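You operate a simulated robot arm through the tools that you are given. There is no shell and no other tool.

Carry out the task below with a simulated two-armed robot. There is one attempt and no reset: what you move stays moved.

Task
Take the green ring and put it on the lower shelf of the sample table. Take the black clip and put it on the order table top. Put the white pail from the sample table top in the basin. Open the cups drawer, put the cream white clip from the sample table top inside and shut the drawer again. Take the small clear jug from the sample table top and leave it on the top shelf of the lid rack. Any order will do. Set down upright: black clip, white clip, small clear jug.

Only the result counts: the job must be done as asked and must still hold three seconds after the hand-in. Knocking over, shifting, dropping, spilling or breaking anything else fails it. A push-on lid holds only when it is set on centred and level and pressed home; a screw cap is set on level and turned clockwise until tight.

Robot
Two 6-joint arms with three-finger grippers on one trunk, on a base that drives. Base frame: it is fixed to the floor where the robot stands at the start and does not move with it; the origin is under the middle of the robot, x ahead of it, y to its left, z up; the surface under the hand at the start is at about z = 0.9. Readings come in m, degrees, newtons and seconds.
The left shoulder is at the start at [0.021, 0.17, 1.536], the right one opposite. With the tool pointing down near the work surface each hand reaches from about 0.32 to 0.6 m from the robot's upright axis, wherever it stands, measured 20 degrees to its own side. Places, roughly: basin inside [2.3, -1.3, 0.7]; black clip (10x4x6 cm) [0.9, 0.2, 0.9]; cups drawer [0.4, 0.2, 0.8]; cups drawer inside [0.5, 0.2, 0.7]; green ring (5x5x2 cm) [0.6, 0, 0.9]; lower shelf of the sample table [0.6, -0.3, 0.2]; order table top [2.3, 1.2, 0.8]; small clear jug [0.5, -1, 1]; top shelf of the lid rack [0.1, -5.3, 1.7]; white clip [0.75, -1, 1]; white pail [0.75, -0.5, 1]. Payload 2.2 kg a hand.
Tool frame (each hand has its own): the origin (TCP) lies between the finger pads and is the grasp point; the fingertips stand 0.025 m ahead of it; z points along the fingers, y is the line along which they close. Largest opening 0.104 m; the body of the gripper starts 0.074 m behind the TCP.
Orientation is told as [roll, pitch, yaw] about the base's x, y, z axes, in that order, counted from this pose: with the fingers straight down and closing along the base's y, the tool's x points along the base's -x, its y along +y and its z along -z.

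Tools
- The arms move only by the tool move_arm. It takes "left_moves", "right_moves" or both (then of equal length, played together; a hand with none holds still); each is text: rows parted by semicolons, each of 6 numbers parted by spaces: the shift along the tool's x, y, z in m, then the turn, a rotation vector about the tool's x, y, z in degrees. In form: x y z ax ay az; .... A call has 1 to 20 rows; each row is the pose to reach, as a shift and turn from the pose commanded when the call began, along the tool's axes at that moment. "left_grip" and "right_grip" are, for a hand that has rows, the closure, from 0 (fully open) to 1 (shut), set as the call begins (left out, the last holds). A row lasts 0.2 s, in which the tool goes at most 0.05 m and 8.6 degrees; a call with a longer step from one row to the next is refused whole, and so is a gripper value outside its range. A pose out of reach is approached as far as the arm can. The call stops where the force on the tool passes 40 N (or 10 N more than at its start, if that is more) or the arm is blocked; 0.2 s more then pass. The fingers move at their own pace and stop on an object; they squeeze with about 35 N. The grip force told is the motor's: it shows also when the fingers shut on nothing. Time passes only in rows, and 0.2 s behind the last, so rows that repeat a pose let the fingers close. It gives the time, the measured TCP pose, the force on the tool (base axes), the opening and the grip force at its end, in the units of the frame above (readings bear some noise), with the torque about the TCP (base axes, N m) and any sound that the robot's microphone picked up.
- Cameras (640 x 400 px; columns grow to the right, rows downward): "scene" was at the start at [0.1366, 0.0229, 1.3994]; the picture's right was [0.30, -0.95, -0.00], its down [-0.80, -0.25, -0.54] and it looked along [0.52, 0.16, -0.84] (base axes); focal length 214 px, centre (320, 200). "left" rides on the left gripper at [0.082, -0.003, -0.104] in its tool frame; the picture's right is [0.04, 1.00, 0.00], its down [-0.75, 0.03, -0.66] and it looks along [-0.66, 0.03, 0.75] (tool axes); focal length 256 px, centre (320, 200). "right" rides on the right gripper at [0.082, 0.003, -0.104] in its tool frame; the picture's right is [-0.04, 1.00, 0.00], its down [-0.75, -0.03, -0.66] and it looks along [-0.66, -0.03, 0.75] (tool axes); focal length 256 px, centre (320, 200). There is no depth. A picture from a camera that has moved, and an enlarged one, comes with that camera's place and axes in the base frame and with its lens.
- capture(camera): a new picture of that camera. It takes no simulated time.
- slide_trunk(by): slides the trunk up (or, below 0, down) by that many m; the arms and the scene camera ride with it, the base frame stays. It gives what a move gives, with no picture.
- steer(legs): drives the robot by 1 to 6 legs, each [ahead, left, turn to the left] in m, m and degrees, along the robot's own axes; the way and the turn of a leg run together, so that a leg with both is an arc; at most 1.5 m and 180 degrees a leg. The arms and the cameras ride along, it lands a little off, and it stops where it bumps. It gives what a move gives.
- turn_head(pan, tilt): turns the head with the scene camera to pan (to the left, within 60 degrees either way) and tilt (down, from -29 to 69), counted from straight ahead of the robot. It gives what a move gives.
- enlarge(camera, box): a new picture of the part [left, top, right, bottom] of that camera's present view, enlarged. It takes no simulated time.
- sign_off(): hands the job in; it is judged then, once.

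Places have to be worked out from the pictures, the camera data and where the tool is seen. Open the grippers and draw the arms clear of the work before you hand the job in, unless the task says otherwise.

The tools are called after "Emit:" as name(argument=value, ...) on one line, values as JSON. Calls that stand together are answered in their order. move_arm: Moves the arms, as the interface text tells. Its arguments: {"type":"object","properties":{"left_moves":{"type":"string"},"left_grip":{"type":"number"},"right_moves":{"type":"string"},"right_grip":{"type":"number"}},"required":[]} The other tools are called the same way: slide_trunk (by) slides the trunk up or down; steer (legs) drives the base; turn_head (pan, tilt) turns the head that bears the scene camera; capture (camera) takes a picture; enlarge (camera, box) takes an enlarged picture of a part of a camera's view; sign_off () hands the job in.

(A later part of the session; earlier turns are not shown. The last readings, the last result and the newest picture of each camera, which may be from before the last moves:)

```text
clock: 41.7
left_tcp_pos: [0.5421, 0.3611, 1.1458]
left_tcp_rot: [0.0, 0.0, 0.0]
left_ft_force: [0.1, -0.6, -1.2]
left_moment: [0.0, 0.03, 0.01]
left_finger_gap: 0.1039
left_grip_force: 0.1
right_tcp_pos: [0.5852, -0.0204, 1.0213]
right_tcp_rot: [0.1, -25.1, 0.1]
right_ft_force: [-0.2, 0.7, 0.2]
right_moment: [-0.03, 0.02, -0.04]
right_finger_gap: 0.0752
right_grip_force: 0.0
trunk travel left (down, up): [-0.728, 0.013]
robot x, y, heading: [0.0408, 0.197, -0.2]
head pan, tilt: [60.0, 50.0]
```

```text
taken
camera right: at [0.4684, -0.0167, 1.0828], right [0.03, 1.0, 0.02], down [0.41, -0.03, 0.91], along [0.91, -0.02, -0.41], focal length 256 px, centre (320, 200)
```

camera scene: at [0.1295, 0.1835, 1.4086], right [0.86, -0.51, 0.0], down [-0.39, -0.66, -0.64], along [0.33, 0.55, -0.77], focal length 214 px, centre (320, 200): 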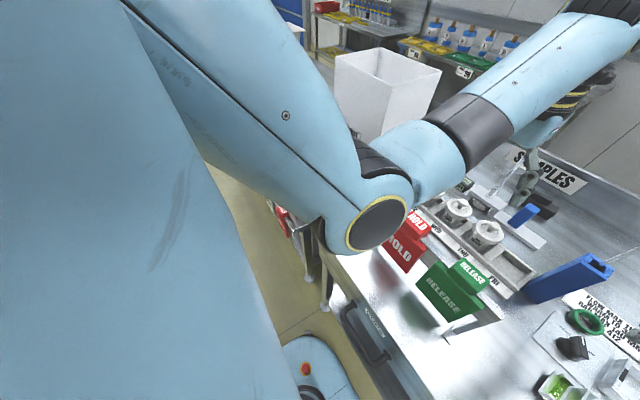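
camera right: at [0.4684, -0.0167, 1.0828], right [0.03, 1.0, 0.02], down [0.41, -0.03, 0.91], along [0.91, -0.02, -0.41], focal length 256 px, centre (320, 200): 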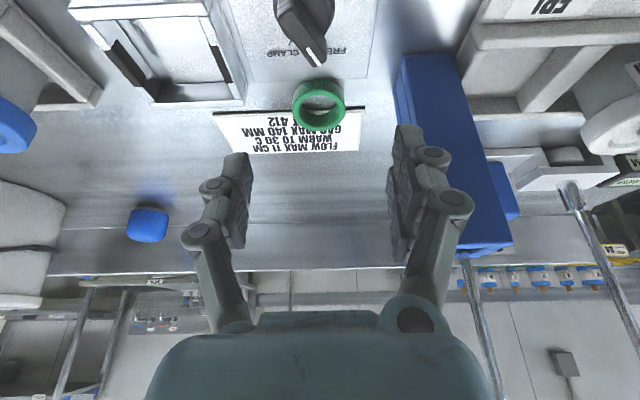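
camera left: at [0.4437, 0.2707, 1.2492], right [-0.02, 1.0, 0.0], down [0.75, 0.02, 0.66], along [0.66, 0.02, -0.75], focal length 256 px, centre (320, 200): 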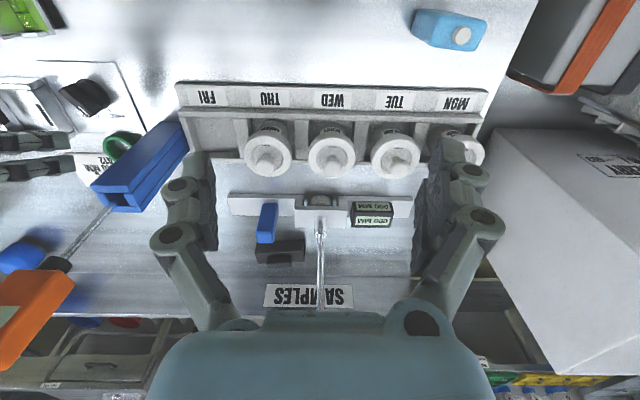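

Aligned with the ring. I advance 10 cm along the tool axis.

Emit:
move_arm(right_moves="0 0 0.03 0 0 0; -0.001 0 0.06 0 0 0; -0.001 0 0.08 0 0 0; -0.001 0 0.095 0 0 0; -0.001 0 0.101 0 0 0; -0.001 0 0.101 0 0 0")

Emit:
capture(camera="right")

```text
clock: 43.1
left_tcp_pos: [0.5415, 0.3618, 1.1458]
left_tcp_rot: [0.0, 0.0, 0.0]
left_ft_force: [0.6, 0.4, -0.6]
left_moment: [0.03, -0.04, -0.02]
left_finger_gap: 0.1039
left_grip_force: 0.0
right_tcp_pos: [0.6294, -0.02, 0.9291]
right_tcp_rot: [0.1, -25.0, 0.0]
right_ft_force: [0.1, 2.3, 2.5]
right_moment: [0.13, 0.04, -0.05]
right_finger_gap: 0.0776
right_grip_force: 2.2
trunk travel left (down, up): [-0.728, 0.013]
robot x, y, heading: [0.0382, 0.1977, 0.2]
head pan, tilt: [60.0, 50.0]
```

```text
taken
camera right: at [0.513, -0.0173, 0.9903], right [0.03, 1.0, 0.02], down [0.41, -0.03, 0.91], along [0.91, -0.02, -0.41], focal length 256 px, centre (320, 200)
```

right: 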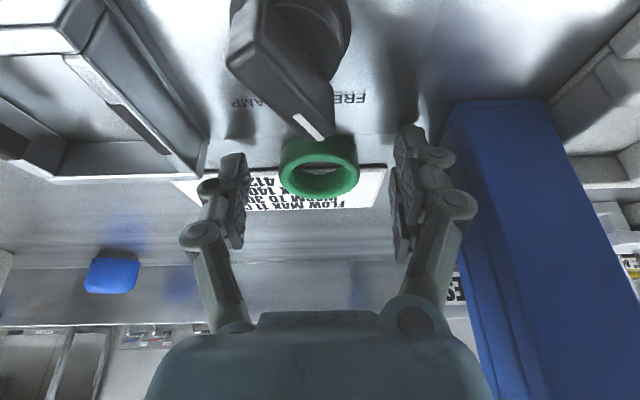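

Fingers straddle the ring; a light 2.5 N touch suggests a tip brushing the thin plate. I lift 3 mm and close.

Emit:
move_arm(right_moves="-0.0013 0 -0.0027 0 0 0; -0.0013 0 -0.0027 0 0 0")

Emit:
move_arm(right_moves="0 0 0 0 0 0; 0 0 0 0 0 0; 0 0 0 0 0 0; 0 0 0 0 0 0", right_grip=1)

Emit:
capture(camera="right")

```text
clock: 43.7
left_tcp_pos: [0.5419, 0.3611, 1.1469]
left_tcp_rot: [0.1, 0.0, 0.1]
left_ft_force: [0.0, -0.1, 0.0]
left_moment: [-0.02, -0.03, -0.01]
left_finger_gap: 0.1041
left_grip_force: 0.0
right_tcp_pos: [0.6309, -0.0205, 0.9325]
right_tcp_rot: [0.0, -25.0, 0.1]
right_ft_force: [-0.1, 1.3, -0.2]
right_moment: [0.05, 0.01, 0.0]
right_finger_gap: 0.0763
right_grip_force: 1.1
trunk travel left (down, up): [-0.728, 0.013]
robot x, y, heading: [0.0405, 0.1968, 0.1]
head pan, tilt: [60.0, 50.0]
```

```text
clock: 44.3
left_tcp_pos: [0.5407, 0.3644, 1.147]
left_tcp_rot: [0.1, 0.0, 0.3]
left_ft_force: [-0.5, -0.8, 0.2]
left_moment: [0.05, -0.03, 0.0]
left_finger_gap: 0.1037
left_grip_force: 0.0
right_tcp_pos: [0.6292, -0.0044, 0.9326]
right_tcp_rot: [1.6, -25.0, -0.1]
right_ft_force: [-1.6, 20.1, 4.9]
right_moment: [0.39, 0.11, -0.27]
right_finger_gap: 0.0461
right_grip_force: 34.7
trunk travel left (down, up): [-0.728, 0.013]
robot x, y, heading: [0.0388, 0.1982, 0.4]
head pan, tilt: [60.0, 50.0]
stopped in row 3 (right hand): the force on the tool passed its limit at 44 N (the readings are from after the stop); the commanded pose is now the measured one
```

```text
taken
camera right: at [0.5134, -0.0028, 0.9941], right [0.03, 1.0, 0.04], down [0.41, -0.05, 0.91], along [0.91, -0.01, -0.41], focal length 256 px, centre (320, 200)
```

right: 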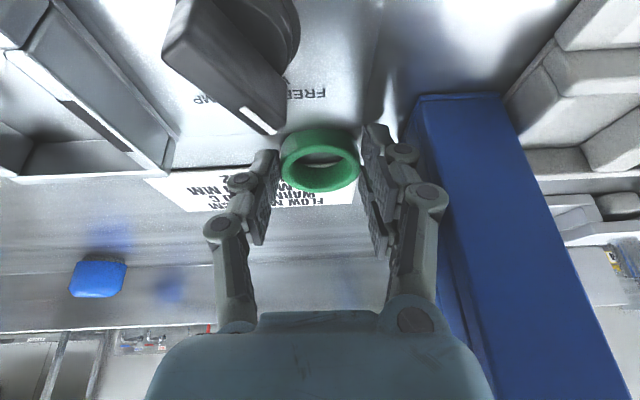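

Closing dragged the hand 16 mm to +y with 44 N: evidently the left fingertip's inner face hooked on the edge of the knob plate, and the ring (gap 4.6 cm, now gripped) slid along. I lift straight up to clear the plate, then ease away from the blue box.

Emit:
move_arm(right_moves="-0.0021 0 -0.0045 0 0 0; -0.0042 0 -0.009 0 0 0; -0.0042 0 -0.009 0 0 0")

Emit:
capture(camera="right")

```text
clock: 45.1
left_tcp_pos: [0.5429, 0.3631, 1.1454]
left_tcp_rot: [0.0, 0.0, 0.1]
left_ft_force: [0.9, 1.2, 0.1]
left_moment: [-0.02, 0.02, -0.01]
left_finger_gap: 0.1039
left_grip_force: 0.1
right_tcp_pos: [0.6313, -0.0095, 0.9422]
right_tcp_rot: [1.1, -24.9, -0.1]
right_ft_force: [1.7, 0.9, -0.4]
right_moment: [0.0, -0.03, 0.0]
right_finger_gap: 0.0461
right_grip_force: 35.1
trunk travel left (down, up): [-0.728, 0.013]
robot x, y, heading: [0.0413, 0.197, 0.2]
head pan, tilt: [60.0, 50.0]
```

```text
taken
camera right: at [0.5145, -0.0078, 1.0034], right [0.03, 1.0, 0.03], down [0.41, -0.04, 0.91], along [0.91, -0.01, -0.41], focal length 256 px, centre (320, 200)
```

right: 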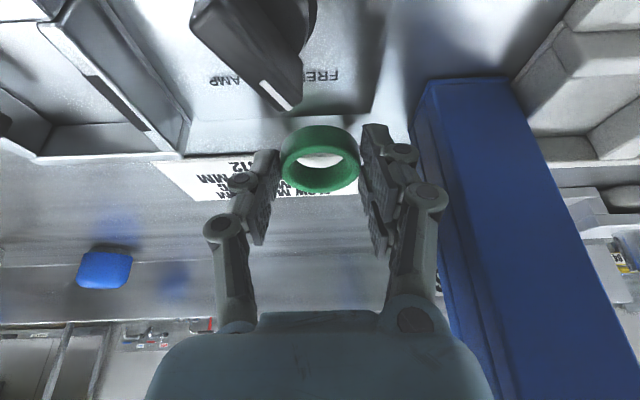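

The ring is held and the force is gone. I retreat up and back along the tool axis and a little to the right, away from the box.

Emit:
move_arm(right_moves="0 -0.008 -0.02 0 0 0; 0 -0.015 -0.05 0 0 0; 0 -0.025 -0.09 0 0 0; 0 -0.03 -0.13 0 0 0; 0 -0.03 -0.13 0 0 0")

Emit:
turn_head(pan=-10, tilt=45)

Emit:
capture(camera="scene")

Emit:
capture(camera="right")

```text
clock: 46.3
left_tcp_pos: [0.5422, 0.3643, 1.1464]
left_tcp_rot: [0.0, 0.0, 0.2]
left_ft_force: [-0.5, 0.3, -0.4]
left_moment: [0.01, 0.02, 0.01]
left_finger_gap: 0.1041
left_grip_force: 0.1
right_tcp_pos: [0.5817, -0.038, 1.0589]
right_tcp_rot: [1.1, -25.0, -0.1]
right_ft_force: [0.5, 0.2, -0.2]
right_moment: [-0.01, 0.01, -0.03]
right_finger_gap: 0.0461
right_grip_force: 35.2
trunk travel left (down, up): [-0.728, 0.013]
robot x, y, heading: [0.0395, 0.1953, 0.3]
head pan, tilt: [60.0, 50.0]
```

```text
clock: 47.7
left_tcp_pos: [0.5415, 0.3642, 1.1463]
left_tcp_rot: [0.0, 0.0, 0.3]
left_ft_force: [0.7, -0.6, -0.2]
left_moment: [0.0, 0.03, -0.02]
left_finger_gap: 0.1043
left_grip_force: 0.0
right_tcp_pos: [0.5818, -0.0402, 1.0581]
right_tcp_rot: [1.0, -24.9, -0.2]
right_ft_force: [0.8, 0.8, 0.1]
right_moment: [0.01, 0.0, 0.01]
right_finger_gap: 0.0457
right_grip_force: 34.7
trunk travel left (down, up): [-0.728, 0.013]
robot x, y, heading: [0.0366, 0.1975, 0.2]
head pan, tilt: [-10.0, 45.0]
```

```text
taken
camera scene: at [0.1903, 0.1864, 1.4155], right [-0.17, -0.99, 0.0], down [-0.7, 0.12, -0.71], along [0.7, -0.12, -0.71], focal length 214 px, centre (320, 200)
```

scene: 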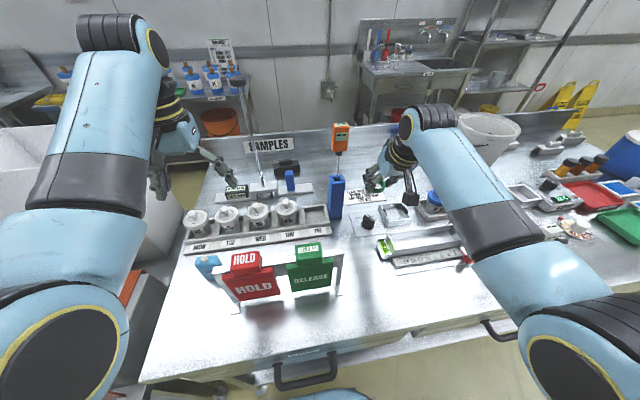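

```text
taken
camera right: at [0.4648, -0.0382, 1.1196], right [0.03, 1.0, 0.03], down [0.41, -0.04, 0.91], along [0.91, -0.01, -0.41], focal length 256 px, centre (320, 200)
```

right: 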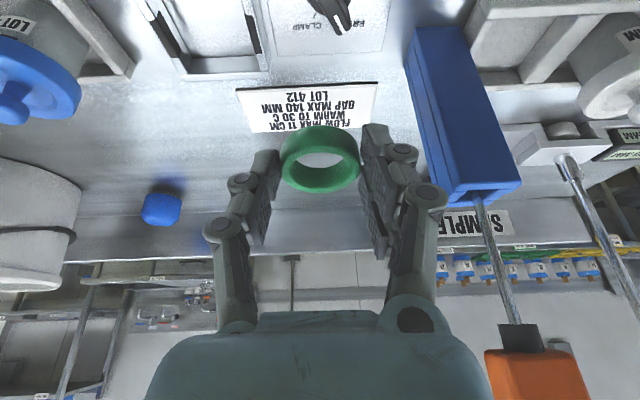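

Ring is in the right hand, and the card, plate and blue box read the same places as before. Now I back off and strafe right to stand before the empty part of the lower shelf.

Emit:
steer(legs=[[-0.6, 0, 0], [0, -0.62, 0]])

Emit:
turn_head(pan=-20, tilt=30)

Emit:
capture(camera="scene")

```text
clock: 54.2
left_tcp_pos: [-0.0668, -0.2481, 1.1462]
left_tcp_rot: [-0.1, 0.0, 0.7]
left_ft_force: [-1.1, -0.4, -0.1]
left_moment: [0.0, 0.0, -0.02]
left_finger_gap: 0.1039
left_grip_force: 0.1
right_tcp_pos: [-0.0247, -0.6521, 1.0596]
right_tcp_rot: [1.0, -24.9, 0.3]
right_ft_force: [-0.3, -0.4, 0.0]
right_moment: [-0.03, 0.0, 0.01]
right_finger_gap: 0.046
right_grip_force: 34.7
trunk travel left (down, up): [-0.728, 0.013]
robot x, y, heading: [-0.567, -0.4139, 0.7]
head pan, tilt: [-10.0, 45.0]
```

```text
clock: 55.0
left_tcp_pos: [-0.0661, -0.2487, 1.1455]
left_tcp_rot: [-0.1, 0.1, 0.8]
left_ft_force: [-0.9, -0.3, 0.4]
left_moment: [0.0, 0.02, 0.03]
left_finger_gap: 0.104
left_grip_force: 0.1
right_tcp_pos: [-0.0241, -0.6509, 1.0593]
right_tcp_rot: [1.1, -24.9, 0.3]
right_ft_force: [-0.1, -0.1, 0.7]
right_moment: [-0.03, -0.01, -0.02]
right_finger_gap: 0.0459
right_grip_force: 34.9
trunk travel left (down, up): [-0.728, 0.013]
robot x, y, heading: [-0.5659, -0.4165, 0.5]
head pan, tilt: [-20.0, 30.0]
```

```text
taken
camera scene: at [-0.4116, -0.4444, 1.438], right [-0.33, -0.94, 0.0], down [-0.47, 0.17, -0.87], along [0.82, -0.29, -0.5], focal length 214 px, centre (320, 200)
```

scene: 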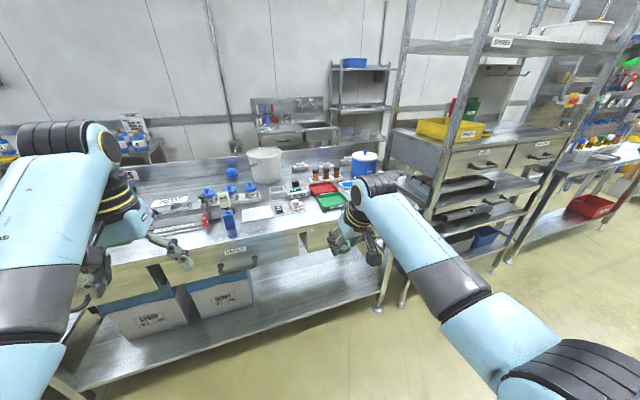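

The right part of the lower shelf is clear. I lower the trunk in two steps.

Emit:
slide_trunk(by=-0.4)

Emit:
slide_trunk(by=-0.3)

Emit:
capture(camera="scene")

Emit:
capture(camera="right")

```text
clock: 58.8
left_tcp_pos: [-0.0778, -0.2482, 0.7087]
left_tcp_rot: [0.0, 4.1, 0.6]
left_ft_force: [0.1, 0.5, 1.4]
left_moment: [0.03, 0.0, 0.0]
left_finger_gap: 0.1041
left_grip_force: 0.1
right_tcp_pos: [-0.0248, -0.6512, 0.6589]
right_tcp_rot: [1.1, -24.9, 0.3]
right_ft_force: [0.6, -0.5, 0.2]
right_moment: [0.02, -0.01, 0.0]
right_finger_gap: 0.0459
right_grip_force: 35.5
trunk travel left (down, up): [-0.328, 0.413]
robot x, y, heading: [-0.5668, -0.4165, 0.8]
head pan, tilt: [-20.0, 30.0]
```

```text
clock: 61.8
left_tcp_pos: [-0.1625, -0.2494, 0.2788]
left_tcp_rot: [0.1, 23.4, 0.7]
left_ft_force: [1.3, -0.5, -0.7]
left_moment: [-0.01, 0.0, -0.02]
left_finger_gap: 0.1044
left_grip_force: 0.1
right_tcp_pos: [-0.0253, -0.6503, 0.3592]
right_tcp_rot: [1.1, -24.9, 0.4]
right_ft_force: [0.4, 0.3, 0.0]
right_moment: [0.0, 0.0, 0.0]
right_finger_gap: 0.0458
right_grip_force: 34.9
trunk travel left (down, up): [-0.028, 0.713]
robot x, y, heading: [-0.5619, -0.4203, 0.5]
head pan, tilt: [-20.0, 30.0]
```

```text
taken
camera scene: at [-0.382, -0.4443, 0.725], right [-0.33, -0.94, 0.0], down [-0.47, 0.17, -0.87], along [0.82, -0.29, -0.5], focal length 214 px, centre (320, 200)
```

scene: 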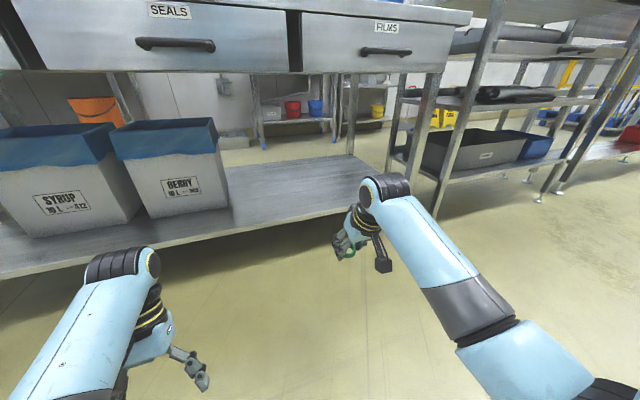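

```text
taken
camera right: at [-0.1406, -0.6503, 0.42], right [0.02, 1.0, 0.03], down [0.41, -0.04, 0.91], along [0.91, -0.01, -0.41], focal length 256 px, centre (320, 200)
```

right: 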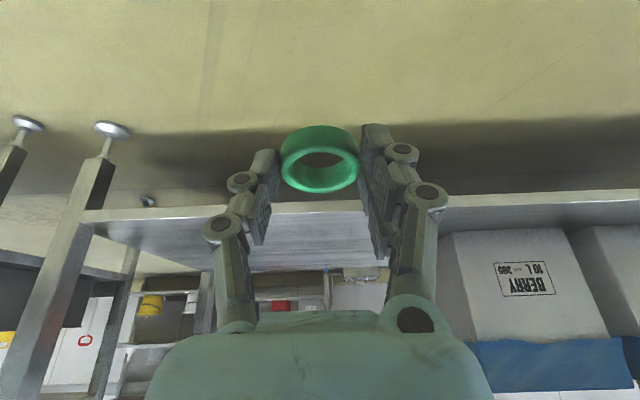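

The left hand has drooped (pitch 23°), so its elbow seems to rest on the robot's own base as the trunk came down. I move the left hand forward a bit to lift that elbow clear, watching how it answers.

Emit:
move_arm(left_moves="-0.02 0 0 0 0 0; -0.04 0 0 0 0 0; -0.04 0 0 0 0 0")

Emit:
turn_head(pan=30, tilt=60)

Emit:
capture(camera="scene")

```text
clock: 62.6
left_tcp_pos: [-0.1241, -0.2483, 0.2643]
left_tcp_rot: [0.1, 23.3, 0.8]
left_ft_force: [0.6, -0.1, 0.3]
left_moment: [-0.03, 0.04, 0.02]
left_finger_gap: 0.104
left_grip_force: 0.0
right_tcp_pos: [-0.0244, -0.6514, 0.3582]
right_tcp_rot: [1.1, -24.9, 0.3]
right_ft_force: [-0.2, 0.5, -0.3]
right_moment: [0.01, 0.01, 0.01]
right_finger_gap: 0.046
right_grip_force: 35.0
trunk travel left (down, up): [-0.028, 0.713]
robot x, y, heading: [-0.5641, -0.416, 0.8]
head pan, tilt: [-20.0, 30.0]
```

```text
clock: 63.8
left_tcp_pos: [-0.1252, -0.2482, 0.2633]
left_tcp_rot: [0.0, 23.3, 0.7]
left_ft_force: [0.4, -0.6, 0.8]
left_moment: [0.03, 0.01, 0.03]
left_finger_gap: 0.1041
left_grip_force: 0.1
right_tcp_pos: [-0.0244, -0.6516, 0.3601]
right_tcp_rot: [1.1, -24.9, 0.3]
right_ft_force: [0.1, 0.4, 0.2]
right_moment: [-0.05, 0.03, -0.01]
right_finger_gap: 0.0459
right_grip_force: 35.1
trunk travel left (down, up): [-0.028, 0.713]
robot x, y, heading: [-0.57, -0.4142, 0.4]
head pan, tilt: [30.0, 60.0]
```

```text
taken
camera scene: at [-0.41, -0.3803, 0.6829], right [0.51, -0.86, 0.0], down [-0.75, -0.44, -0.5], along [0.43, 0.25, -0.87], focal length 214 px, centre (320, 200)
```

scene: 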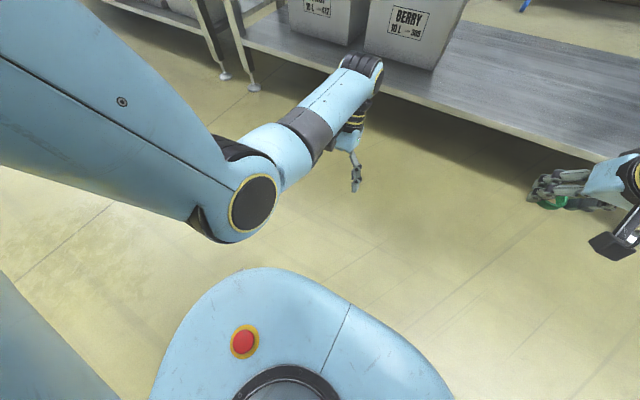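

The arm simply re-posed itself (commanded pose is the drooped one), no contact. I raise the left hand 6 cm to clear the shelf edge, then drive ahead 0.46 m so the ring comes over the shelf at about (0.435,-0.65).

Emit:
move_arm(left_moves="0.012 0 -0.028 0 0 0; 0.0237 0 -0.055 0 0 0; 0.0237 0 -0.055 0 0 0")

Emit:
steer(legs=[[0.46, 0, -0.5]])

Emit:
capture(camera="right")

Emit:
turn_head(pan=-20, tilt=35)

Emit:
capture(camera="scene")

```text
clock: 64.6
left_tcp_pos: [-0.1176, -0.2553, 0.287]
left_tcp_rot: [0.1, 23.4, 0.6]
left_ft_force: [0.0, 0.3, -1.0]
left_moment: [-0.02, 0.03, 0.04]
left_finger_gap: 0.104
left_grip_force: 0.1
left hand out of reach, approached as far as the arm can: row 1, 2, 3
right_tcp_pos: [-0.0235, -0.6499, 0.3577]
right_tcp_rot: [1.0, -24.9, 0.4]
right_ft_force: [0.6, -0.4, 0.3]
right_moment: [-0.01, -0.03, -0.01]
right_finger_gap: 0.0456
right_grip_force: 35.1
trunk travel left (down, up): [-0.028, 0.713]
robot x, y, heading: [-0.5658, -0.4184, 0.7]
head pan, tilt: [30.0, 60.0]
```

```text
clock: 67.3
left_tcp_pos: [0.3394, -0.2588, 0.2882]
left_tcp_rot: [0.0, 23.4, 0.0]
left_ft_force: [0.3, -0.4, 0.8]
left_moment: [0.01, 0.04, -0.02]
left_finger_gap: 0.1038
left_grip_force: 0.0
right_tcp_pos: [0.4296, -0.6554, 0.3583]
right_tcp_rot: [1.1, -24.8, -0.4]
right_ft_force: [-0.3, 0.0, -0.1]
right_moment: [0.0, -0.02, -0.03]
right_finger_gap: 0.0457
right_grip_force: 34.9
trunk travel left (down, up): [-0.028, 0.713]
robot x, y, heading: [-0.1083, -0.4132, -0.2]
head pan, tilt: [30.0, 60.0]
```

```text
taken
camera right: at [0.3132, -0.653, 0.4195], right [0.03, 1.0, 0.03], down [0.41, -0.04, 0.91], along [0.91, -0.02, -0.41], focal length 256 px, centre (320, 200)
```

right: 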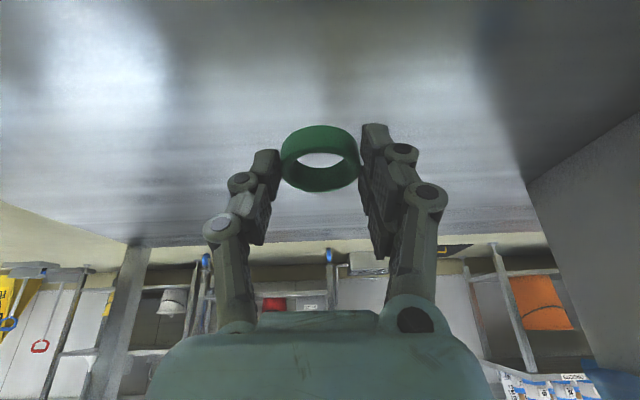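

```text
clock: 68.5
left_tcp_pos: [0.3405, -0.2585, 0.287]
left_tcp_rot: [0.2, 23.4, 0.0]
left_ft_force: [-0.4, 0.1, -0.4]
left_moment: [0.02, 0.02, -0.02]
left_finger_gap: 0.104
left_grip_force: 0.1
right_tcp_pos: [0.4294, -0.6564, 0.3593]
right_tcp_rot: [1.1, -24.9, -0.5]
right_ft_force: [-0.7, 0.4, 0.2]
right_moment: [0.01, -0.01, -0.01]
right_finger_gap: 0.046
right_grip_force: 35.4
trunk travel left (down, up): [-0.028, 0.713]
robot x, y, heading: [-0.1098, -0.4118, -0.0]
head pan, tilt: [-20.0, 35.0]
```

```text
taken
camera scene: at [0.0723, -0.4432, 0.7171], right [-0.34, -0.94, 0.0], down [-0.54, 0.2, -0.82], along [0.77, -0.28, -0.57], focal length 214 px, centre (320, 200)
```

scene: 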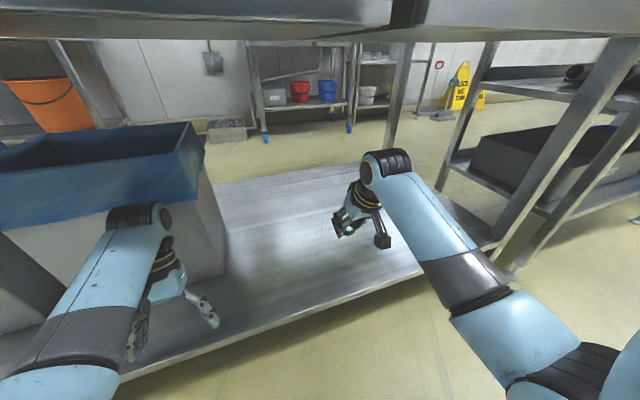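

The ring hangs over bare shelf, about 10 cm above it. I lower 9.5 cm and check the force.

Emit:
move_arm(right_moves="0.0169 0 0.0362 0 0 0; 0.0317 0 0.068 0 0 0; 0.0381 0 0.0815 0 0 0; 0.0402 0 0.0861 0 0 0; 0.0402 0 0.0861 0 0 0")

Emit:
capture(camera="right")

```text
clock: 69.6
left_tcp_pos: [0.3395, -0.2586, 0.2887]
left_tcp_rot: [0.2, 23.2, -0.1]
left_ft_force: [-0.6, 0.2, 0.4]
left_moment: [0.02, -0.01, 0.0]
left_finger_gap: 0.104
left_grip_force: 0.1
right_tcp_pos: [0.4333, -0.6552, 0.2705]
right_tcp_rot: [1.1, -25.8, -0.5]
right_ft_force: [-10.4, 2.4, 25.2]
right_moment: [0.33, 0.51, 0.14]
right_finger_gap: 0.0469
right_grip_force: 35.2
trunk travel left (down, up): [-0.028, 0.713]
robot x, y, heading: [-0.1123, -0.4154, 0.0]
head pan, tilt: [-20.0, 35.0]
stopped in row 5 (right hand): the force on the tool passed its limit at 44 N (the readings are from after the stop); the commanded pose is now the measured one
```

```text
taken
camera right: at [0.3168, -0.6524, 0.33], right [0.04, 1.0, 0.04], down [0.39, -0.05, 0.92], along [0.92, -0.02, -0.39], focal length 256 px, centre (320, 200)
```

right: 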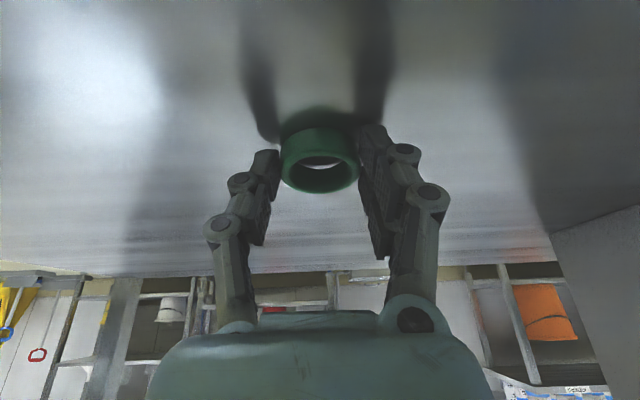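

Contact with the shelf (top ≈0.24). I ease up 3 mm to take off the pressure, then open.

Emit:
move_arm(right_moves="-0.0013 0 -0.0027 0 0 0; -0.0013 0 -0.0027 0 0 0")

Emit:
move_arm(right_moves="0 0 0 0 0 0; 0 0 0 0 0 0; 0 0 0 0 0 0", right_grip=0.3)

Emit:
capture(camera="right")

```text
clock: 70.2
left_tcp_pos: [0.3404, -0.26, 0.287]
left_tcp_rot: [0.2, 23.3, -0.1]
left_ft_force: [0.2, 0.6, -0.3]
left_moment: [0.0, 0.01, 0.0]
left_finger_gap: 0.1037
left_grip_force: 0.0
right_tcp_pos: [0.434, -0.6541, 0.2711]
right_tcp_rot: [1.1, -25.6, -0.5]
right_ft_force: [5.1, 0.6, 9.5]
right_moment: [0.22, -0.11, -0.12]
right_finger_gap: 0.0465
right_grip_force: 35.5
trunk travel left (down, up): [-0.028, 0.713]
robot x, y, heading: [-0.1065, -0.4156, 0.2]
head pan, tilt: [-20.0, 35.0]
```

```text
clock: 71.0
left_tcp_pos: [0.3404, -0.2592, 0.2881]
left_tcp_rot: [0.1, 23.4, -0.1]
left_ft_force: [-0.1, -0.8, 0.2]
left_moment: [0.03, 0.0, 0.01]
left_finger_gap: 0.1041
left_grip_force: 0.0
right_tcp_pos: [0.4323, -0.6542, 0.2691]
right_tcp_rot: [1.1, -25.5, -0.4]
right_ft_force: [0.3, 0.5, 0.2]
right_moment: [0.0, -0.01, -0.01]
right_finger_gap: 0.0729
right_grip_force: 0.0
trunk travel left (down, up): [-0.028, 0.713]
robot x, y, heading: [-0.1066, -0.4156, -0.0]
head pan, tilt: [-20.0, 35.0]
```

```text
taken
camera right: at [0.3152, -0.6525, 0.33], right [0.04, 1.0, 0.04], down [0.4, -0.05, 0.92], along [0.92, -0.02, -0.4], focal length 256 px, centre (320, 200)
```

right: 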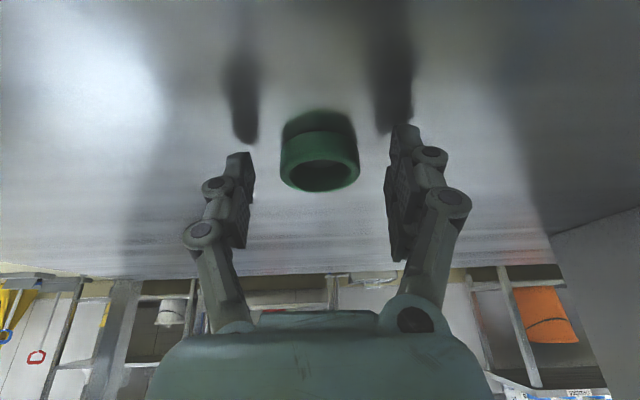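

The ring rests flat on the shelf, free of the fingers. I withdraw along the tool axis, then back the robot out and raise the trunk.

Emit:
move_arm(right_moves="0 0 -0.03 0 0 0; 0 0 -0.06 0 0 0; 0 0 -0.1 0 0 0; 0 0 -0.1 0 0 0")

Emit:
capture(camera="right")

Emit:
steer(legs=[[-0.45, 0, 0]])

Emit:
capture(camera="scene")

```text
clock: 72.0
left_tcp_pos: [0.3399, -0.2594, 0.2881]
left_tcp_rot: [0.0, 23.4, -0.1]
left_ft_force: [-0.3, -0.3, 0.3]
left_moment: [0.01, 0.02, -0.01]
left_finger_gap: 0.1039
left_grip_force: 0.0
right_tcp_pos: [0.3884, -0.655, 0.3619]
right_tcp_rot: [1.1, -25.3, -0.5]
right_ft_force: [0.8, -0.2, 0.8]
right_moment: [-0.01, -0.01, -0.02]
right_finger_gap: 0.0726
right_grip_force: 0.1
trunk travel left (down, up): [-0.028, 0.713]
robot x, y, heading: [-0.1144, -0.4193, -0.2]
head pan, tilt: [-20.0, 35.0]
```

```text
taken
camera right: at [0.2723, -0.6528, 0.4219], right [0.04, 1.0, 0.04], down [0.4, -0.05, 0.92], along [0.92, -0.02, -0.4], focal length 256 px, centre (320, 200)
```

right: 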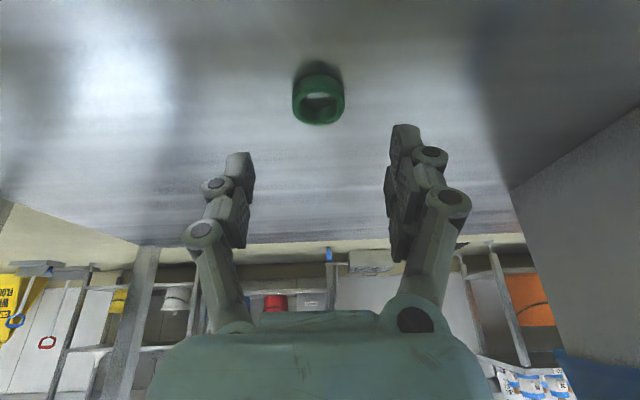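

```text
clock: 74.7
left_tcp_pos: [-0.1069, -0.2597, 0.2857]
left_tcp_rot: [0.0, 23.4, -0.3]
left_ft_force: [-0.2, -0.6, -0.6]
left_moment: [0.01, 0.01, 0.02]
left_finger_gap: 0.1041
left_grip_force: 0.1
right_tcp_pos: [-0.059, -0.6551, 0.3613]
right_tcp_rot: [1.1, -25.3, -0.6]
right_ft_force: [0.4, -0.6, 0.3]
right_moment: [0.01, 0.03, 0.01]
right_finger_gap: 0.0727
right_grip_force: 0.0
trunk travel left (down, up): [-0.028, 0.713]
robot x, y, heading: [-0.5577, -0.414, -0.3]
head pan, tilt: [-20.0, 35.0]
```

```text
taken
camera scene: at [-0.3755, -0.4426, 0.7171], right [-0.35, -0.94, 0.0], down [-0.54, 0.2, -0.82], along [0.77, -0.28, -0.57], focal length 214 px, centre (320, 200)
```

scene: 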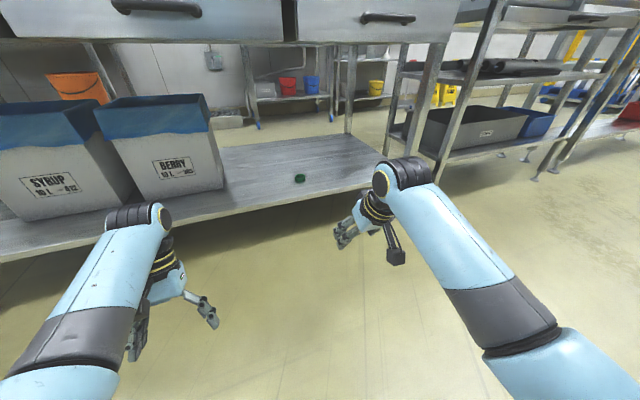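

The green ring lies on the lower shelf. I raise the trunk again and then look at the right end of the table for the white clip and jug.

Emit:
slide_trunk(by=0.4)

Emit:
slide_trunk(by=0.3)

Emit:
capture(camera="scene")

```text
clock: 78.5
left_tcp_pos: [-0.1067, -0.2599, 0.6871]
left_tcp_rot: [0.1, 23.3, -0.4]
left_ft_force: [-0.1, -0.8, 0.8]
left_moment: [0.0, 0.0, 0.01]
left_finger_gap: 0.104
left_grip_force: 0.2
right_tcp_pos: [-0.059, -0.6562, 0.7612]
right_tcp_rot: [1.1, -25.4, -0.7]
right_ft_force: [-0.3, 0.2, 0.4]
right_moment: [0.03, 0.01, -0.02]
right_finger_gap: 0.073
right_grip_force: 0.0
trunk travel left (down, up): [-0.428, 0.313]
robot x, y, heading: [-0.558, -0.4134, -0.4]
head pan, tilt: [-20.0, 35.0]
```

```text
clock: 81.5
left_tcp_pos: [-0.1064, -0.259, 0.986]
left_tcp_rot: [0.1, 23.4, -0.2]
left_ft_force: [-0.3, -0.4, -0.6]
left_moment: [0.03, 0.02, 0.02]
left_finger_gap: 0.104
left_grip_force: 0.0
right_tcp_pos: [-0.0598, -0.6565, 1.0619]
right_tcp_rot: [1.1, -25.4, -0.6]
right_ft_force: [0.3, 0.2, 0.1]
right_moment: [0.03, -0.01, 0.02]
right_finger_gap: 0.0726
right_grip_force: 0.2
trunk travel left (down, up): [-0.728, 0.013]
robot x, y, heading: [-0.5576, -0.4147, -0.4]
head pan, tilt: [-20.0, 35.0]
```

```text
taken
camera scene: at [-0.4051, -0.4424, 1.4302], right [-0.35, -0.94, 0.0], down [-0.54, 0.2, -0.82], along [0.77, -0.28, -0.57], focal length 214 px, centre (320, 200)
```

scene: 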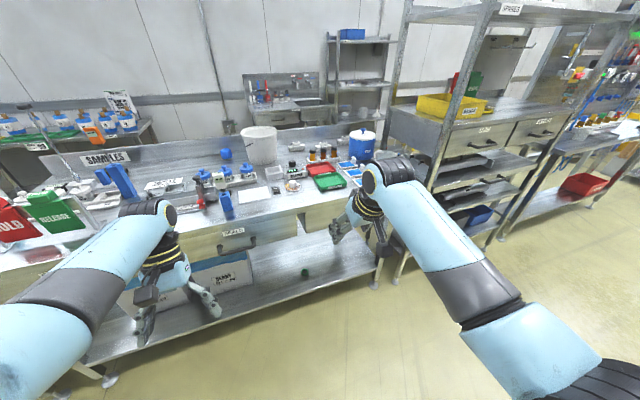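

I bring the left hand back to upright at z≈1.12, then strafe right to view the right end of the table.

Emit:
move_arm(left_moves="0.004 0.006 -0.045 0 -8 0; 0.008 0.012 -0.09 0 -16 0; 0.011 0.019 -0.13 0 -23.4 0; 0.011 0.019 -0.141 0 -23.4 0; 0.011 0.019 -0.141 0 -23.4 0")

Emit:
steer(legs=[[0.0, -0.35, 0.4]])

Emit:
turn_head(pan=-5, tilt=30)

Emit:
capture(camera="scene")

Emit:
enlarge(camera="scene", box=[200, 110, 440, 260])

```text
clock: 82.7
left_tcp_pos: [-0.0608, -0.2414, 1.1195]
left_tcp_rot: [0.0, 0.0, -0.3]
left_ft_force: [0.0, 0.5, -0.4]
left_moment: [0.04, -0.03, 0.01]
left_finger_gap: 0.1037
left_grip_force: 0.1
right_tcp_pos: [-0.0575, -0.6568, 1.0624]
right_tcp_rot: [1.1, -25.5, -0.7]
right_ft_force: [0.3, 1.1, -0.1]
right_moment: [-0.03, 0.03, -0.03]
right_finger_gap: 0.0727
right_grip_force: 0.1
trunk travel left (down, up): [-0.728, 0.013]
robot x, y, heading: [-0.5562, -0.4127, -0.4]
head pan, tilt: [-20.0, 35.0]
```

```text
clock: 85.0
left_tcp_pos: [-0.0639, -0.5906, 1.119]
left_tcp_rot: [0.1, 0.0, 0.2]
left_ft_force: [0.7, -1.0, 0.0]
left_moment: [0.02, -0.02, 0.0]
left_finger_gap: 0.1041
left_grip_force: 0.0
right_tcp_pos: [-0.0571, -1.0065, 1.0608]
right_tcp_rot: [1.2, -25.4, -0.1]
right_ft_force: [-0.2, 0.5, -0.2]
right_moment: [0.02, 0.0, 0.01]
right_finger_gap: 0.0728
right_grip_force: 0.0
trunk travel left (down, up): [-0.728, 0.013]
robot x, y, heading: [-0.5561, -0.7716, 0.3]
head pan, tilt: [-20.0, 35.0]
```

```text
clock: 85.8
left_tcp_pos: [-0.0625, -0.5907, 1.1196]
left_tcp_rot: [0.1, -0.1, 0.2]
left_ft_force: [-0.6, 0.0, 0.1]
left_moment: [0.06, -0.03, -0.01]
left_finger_gap: 0.1038
left_grip_force: 0.1
right_tcp_pos: [-0.0564, -1.0052, 1.0616]
right_tcp_rot: [1.1, -25.3, 0.0]
right_ft_force: [0.9, -0.6, -0.7]
right_moment: [0.0, 0.02, 0.01]
right_finger_gap: 0.0729
right_grip_force: 0.1
trunk travel left (down, up): [-0.728, 0.013]
robot x, y, heading: [-0.5564, -0.7681, 0.2]
head pan, tilt: [-5.0, 30.0]
```

```text
taken
camera scene: at [-0.3981, -0.7738, 1.4381], right [-0.08, -1.0, 0.0], down [-0.5, 0.04, -0.87], along [0.86, -0.07, -0.5], focal length 214 px, centre (320, 200)
```

scene: 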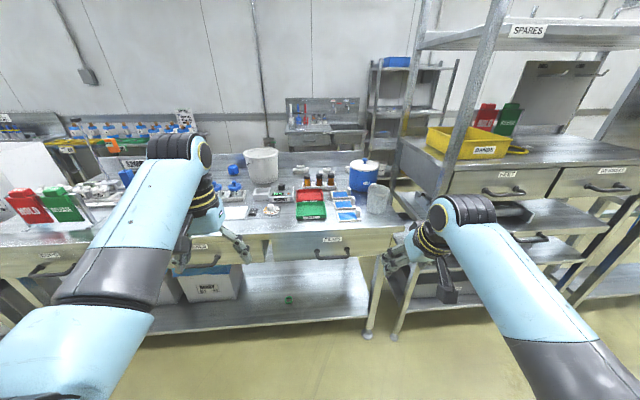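

```text
2.67 times, centred on (320, 185) of scene
camera zoom: at [-0.3981, -0.7738, 1.4381], right [-0.08, -1.0, 0.0], down [-0.5, 0.04, -0.87], along [0.86, -0.07, -0.5], focal length 572 px, centre (320, 240)
```

zoom: 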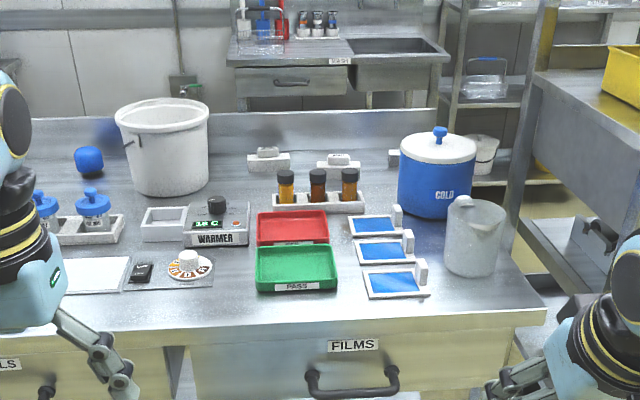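

Now the right end is clear to see: jug at the corner, and two or three clip-like blocks near the back. I zoom in on those.

Emit:
enlarge(camera="scene", box=[280, 150, 380, 212])

Emit:
enlarge(camera="scene", box=[340, 140, 410, 225])

```text
6.40 times, centred on (330, 181) of scene
camera zoom: at [-0.3981, -0.7738, 1.4381], right [-0.08, -1.0, 0.0], down [-0.5, 0.04, -0.87], along [0.86, -0.07, -0.5], focal length 1373 px, centre (256, 322)
```

zoom: 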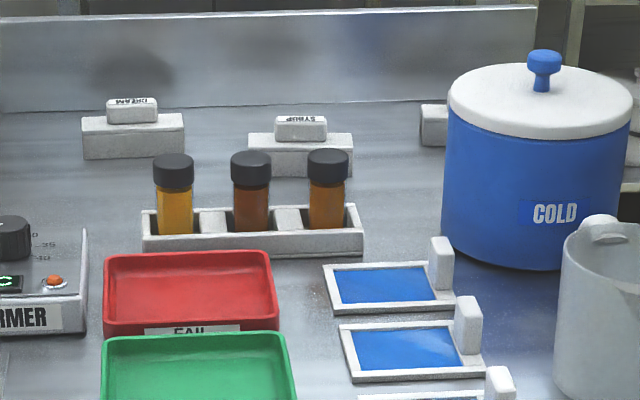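

```text
4.71 times, centred on (375, 182) of scene
camera zoom: at [-0.3981, -0.7738, 1.4381], right [-0.08, -1.0, 0.0], down [-0.5, 0.04, -0.87], along [0.86, -0.07, -0.5], focal length 1009 px, centre (61, 282)
```

zoom: 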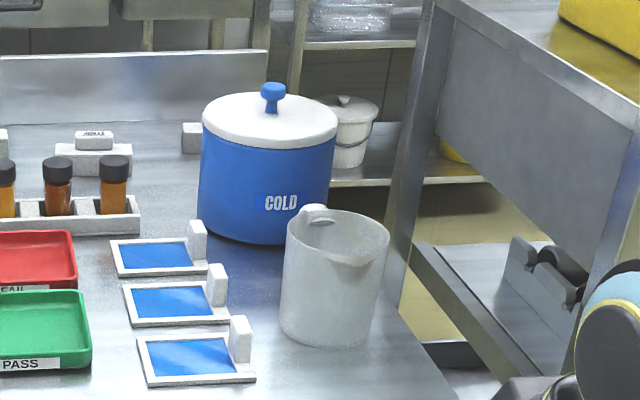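

The clips carry labels (CREAM, SYRUP, and a third partly hidden behind the blue pot). I need all labels before choosing, so I move nearer and look from a higher angle.

Emit:
steer(legs=[[0.3, -0.1, 0]])

Emit:
turn_head(pan=-5, tilt=35)

Emit:
capture(camera="scene")

Emit:
enlarge(camera="scene", box=[260, 110, 420, 210])

```text
clock: 87.9
left_tcp_pos: [0.242, -0.699, 1.1197]
left_tcp_rot: [0.1, 0.0, -0.4]
left_ft_force: [-0.7, -0.5, -0.9]
left_moment: [0.01, 0.01, 0.02]
left_finger_gap: 0.1039
left_grip_force: 0.1
right_tcp_pos: [0.243, -1.1146, 1.0612]
right_tcp_rot: [1.1, -25.4, -0.9]
right_ft_force: [0.3, -0.3, 0.7]
right_moment: [0.0, 0.03, 0.04]
right_finger_gap: 0.0729
right_grip_force: 0.1
trunk travel left (down, up): [-0.728, 0.013]
robot x, y, heading: [-0.258, -0.8714, -0.4]
head pan, tilt: [-5.0, 30.0]
```

```text
clock: 88.5
left_tcp_pos: [0.2424, -0.6993, 1.1195]
left_tcp_rot: [0.1, 0.0, -0.4]
left_ft_force: [0.4, -1.0, 0.6]
left_moment: [0.0, -0.01, 0.02]
left_finger_gap: 0.104
left_grip_force: 0.1
right_tcp_pos: [0.2441, -1.1152, 1.0614]
right_tcp_rot: [1.1, -25.4, -0.7]
right_ft_force: [0.2, 0.7, -0.3]
right_moment: [-0.03, 0.04, 0.01]
right_finger_gap: 0.073
right_grip_force: 0.0
trunk travel left (down, up): [-0.728, 0.013]
robot x, y, heading: [-0.253, -0.8718, -0.4]
head pan, tilt: [-5.0, 35.0]
```

```text
taken
camera scene: at [-0.0977, -0.878, 1.4303], right [-0.09, -1.0, 0.0], down [-0.57, 0.05, -0.82], along [0.82, -0.08, -0.57], focal length 214 px, centre (320, 200)
```

scene: 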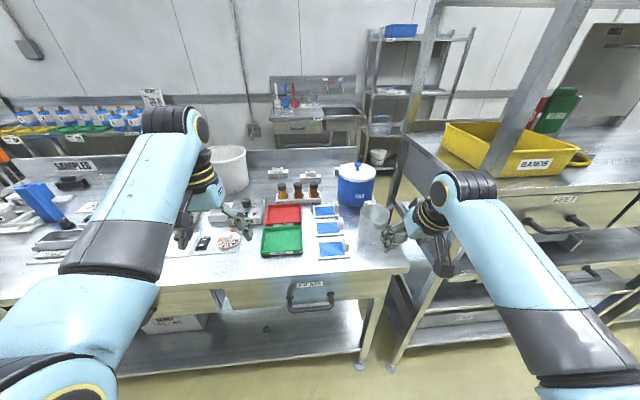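

```text
4.00 times, centred on (340, 160) of scene
camera zoom: at [-0.0977, -0.878, 1.4303], right [-0.09, -1.0, 0.0], down [-0.57, 0.05, -0.82], along [0.82, -0.08, -0.57], focal length 858 px, centre (240, 360)
```

zoom: 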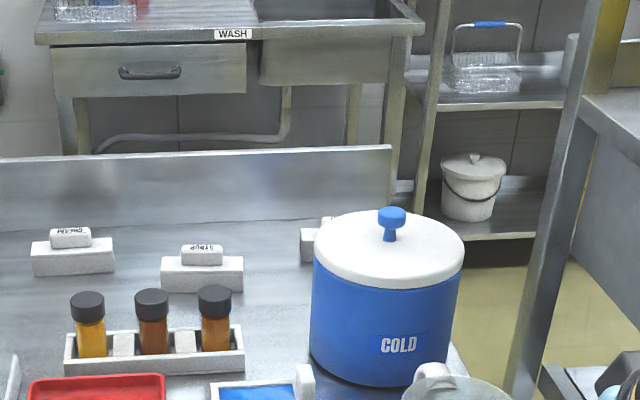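

I zoom further to read the labels surely.

Emit:
enlarge(camera="scene", box=[262, 160, 302, 185])

Emit:
enlarge(camera="scene", box=[295, 162, 345, 193])

```text
16.00 times, centred on (282, 172) of scene
camera zoom: at [-0.0977, -0.878, 1.4303], right [-0.09, -1.0, 0.0], down [-0.57, 0.05, -0.82], along [0.82, -0.08, -0.57], focal length 3432 px, centre (928, 640)
```

zoom: 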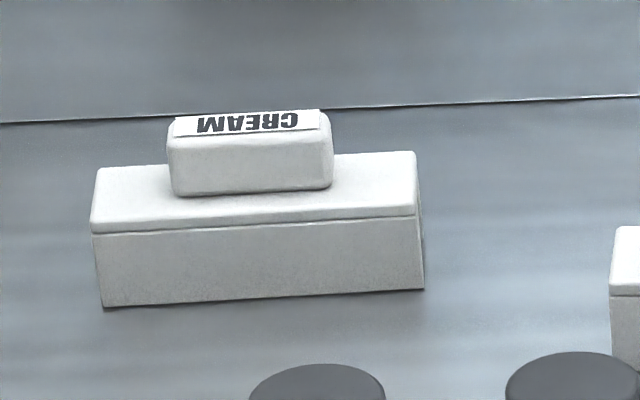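

```text
12.80 times, centred on (320, 178) of scene
camera zoom: at [-0.0977, -0.878, 1.4303], right [-0.09, -1.0, 0.0], down [-0.57, 0.05, -0.82], along [0.82, -0.08, -0.57], focal length 2745 px, centre (320, 488)
```

zoom: 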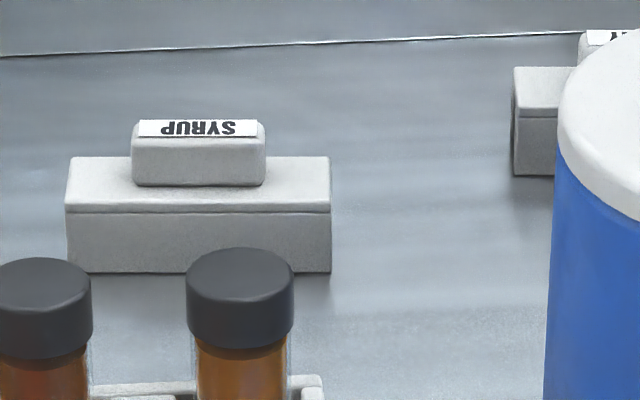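

CREAM is the left clip (≈(0.88,-0.757)); the others read SYRUP and (BERR)Y. Next I need the way to the back wall (sink, order table): the gap between the table and rack is too narrow (~0.18 m), so I back off and look to the right and left.

Emit:
steer(legs=[[-0.45, 0, 0], [0, 0, -60]])

Emit:
turn_head(pan=0, tilt=20)

Emit:
capture(camera="scene")

Emit:
turn_head(pan=-50, tilt=20)

Emit:
capture(camera="scene")

```text
clock: 93.9
left_tcp_pos: [-0.3032, -1.2014, 1.1188]
left_tcp_rot: [0.1, 0.0, -58.6]
left_ft_force: [0.4, -0.1, -0.2]
left_moment: [-0.02, 0.0, 0.03]
left_finger_gap: 0.1041
left_grip_force: 0.1
right_tcp_pos: [-0.6566, -1.4207, 1.0611]
right_tcp_rot: [1.0, -25.4, -58.9]
right_ft_force: [-0.7, -0.3, 0.3]
right_moment: [0.02, 0.04, 0.04]
right_finger_gap: 0.0728
right_grip_force: 0.1
trunk travel left (down, up): [-0.728, 0.013]
robot x, y, heading: [-0.7085, -0.8706, -58.7]
head pan, tilt: [-5.0, 35.0]
```

```text
clock: 94.7
left_tcp_pos: [-0.3034, -1.2015, 1.119]
left_tcp_rot: [0.1, 0.1, -58.6]
left_ft_force: [-0.2, 0.2, -1.0]
left_moment: [0.01, 0.02, 0.01]
left_finger_gap: 0.1039
left_grip_force: 0.0
right_tcp_pos: [-0.6558, -1.4214, 1.0624]
right_tcp_rot: [1.1, -25.4, -58.9]
right_ft_force: [0.2, 0.5, -0.1]
right_moment: [0.0, 0.02, 0.01]
right_finger_gap: 0.0727
right_grip_force: 0.1
trunk travel left (down, up): [-0.728, 0.013]
robot x, y, heading: [-0.7106, -0.8712, -58.4]
head pan, tilt: [0.0, 20.0]
```

```text
taken
camera scene: at [-0.6278, -1.0071, 1.4541], right [-0.85, -0.52, 0.0], down [-0.18, 0.29, -0.94], along [0.49, -0.8, -0.34], focal length 214 px, centre (320, 200)
```

scene: 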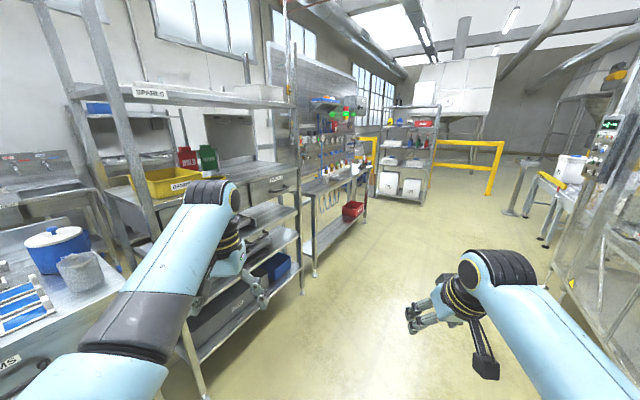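

```text
clock: 95.8
left_tcp_pos: [-0.3038, -1.2015, 1.1202]
left_tcp_rot: [0.0, 0.0, -58.7]
left_ft_force: [-0.2, 0.0, 0.8]
left_moment: [0.01, 0.0, 0.01]
left_finger_gap: 0.1041
left_grip_force: 0.1
right_tcp_pos: [-0.657, -1.4208, 1.0619]
right_tcp_rot: [1.1, -25.4, -58.9]
right_ft_force: [0.5, 0.6, -0.1]
right_moment: [0.03, -0.04, -0.01]
right_finger_gap: 0.0726
right_grip_force: 0.1
trunk travel left (down, up): [-0.728, 0.013]
robot x, y, heading: [-0.71, -0.8689, -58.7]
head pan, tilt: [-50.0, 20.0]
```

```text
taken
camera scene: at [-0.7059, -1.0158, 1.4542], right [-0.95, 0.32, 0.0], down [0.11, 0.32, -0.94], along [-0.3, -0.89, -0.34], focal length 214 px, centre (320, 200)
```

scene: 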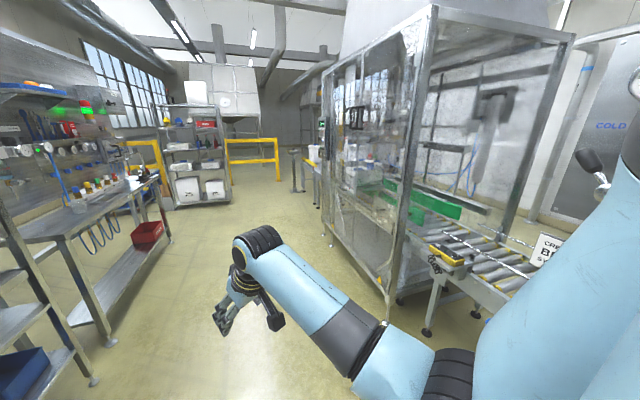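

Down the aisle I see the tool table, and a shelf unit at the far end which fits the lid rack at (0.1,-5.3). I zoom there to see whether a passage leads behind the row.

Emit:
turn_head(pan=-10, tilt=12)

Emit:
enlarge(camera="scene", box=[200, 110, 480, 285])

Emit:
turn_head(pan=55, tilt=20)

Emit:
capture(camera="scene")

```text
clock: 96.9
left_tcp_pos: [-0.3037, -1.2016, 1.1189]
left_tcp_rot: [0.1, 0.1, -58.6]
left_ft_force: [0.2, -0.4, 0.4]
left_moment: [0.02, 0.0, 0.04]
left_finger_gap: 0.1042
left_grip_force: 0.0
right_tcp_pos: [-0.6562, -1.4215, 1.0603]
right_tcp_rot: [1.0, -25.3, -59.0]
right_ft_force: [-1.3, -0.1, -0.7]
right_moment: [-0.01, -0.01, 0.0]
right_finger_gap: 0.0728
right_grip_force: 0.0
trunk travel left (down, up): [-0.728, 0.013]
robot x, y, heading: [-0.7122, -0.8694, -58.6]
head pan, tilt: [-10.0, 12.0]
```

```text
2.29 times, centred on (340, 198) of scene
camera zoom: at [-0.6424, -1.0144, 1.4672], right [-0.93, -0.36, 0.0], down [-0.08, 0.19, -0.98], along [0.36, -0.91, -0.21], focal length 490 px, centre (274, 206)
```

zoom: 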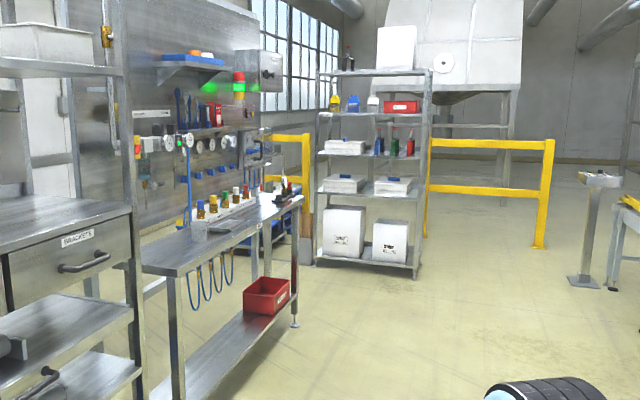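

```text
clock: 98.3
left_tcp_pos: [-0.3037, -1.2015, 1.1187]
left_tcp_rot: [0.1, 0.1, -58.7]
left_ft_force: [0.4, -0.1, 0.1]
left_moment: [0.02, -0.02, 0.01]
left_finger_gap: 0.1039
left_grip_force: 0.0
right_tcp_pos: [-0.6567, -1.421, 1.0603]
right_tcp_rot: [1.1, -25.5, -58.9]
right_ft_force: [-0.2, -0.7, -0.6]
right_moment: [-0.02, -0.02, -0.03]
right_finger_gap: 0.0726
right_grip_force: 0.1
trunk travel left (down, up): [-0.728, 0.013]
robot x, y, heading: [-0.7138, -0.8692, -58.7]
head pan, tilt: [55.0, 20.0]
```

```text
taken
camera scene: at [-0.5833, -0.9335, 1.4542], right [-0.06, -1.0, 0.0], down [-0.34, 0.02, -0.94], along [0.94, -0.06, -0.34], focal length 214 px, centre (320, 200)
```

scene: 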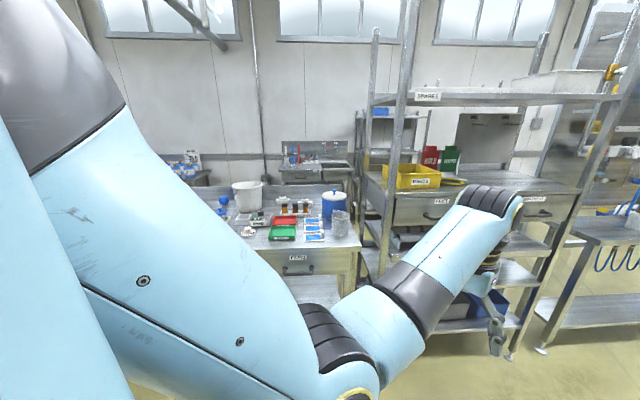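

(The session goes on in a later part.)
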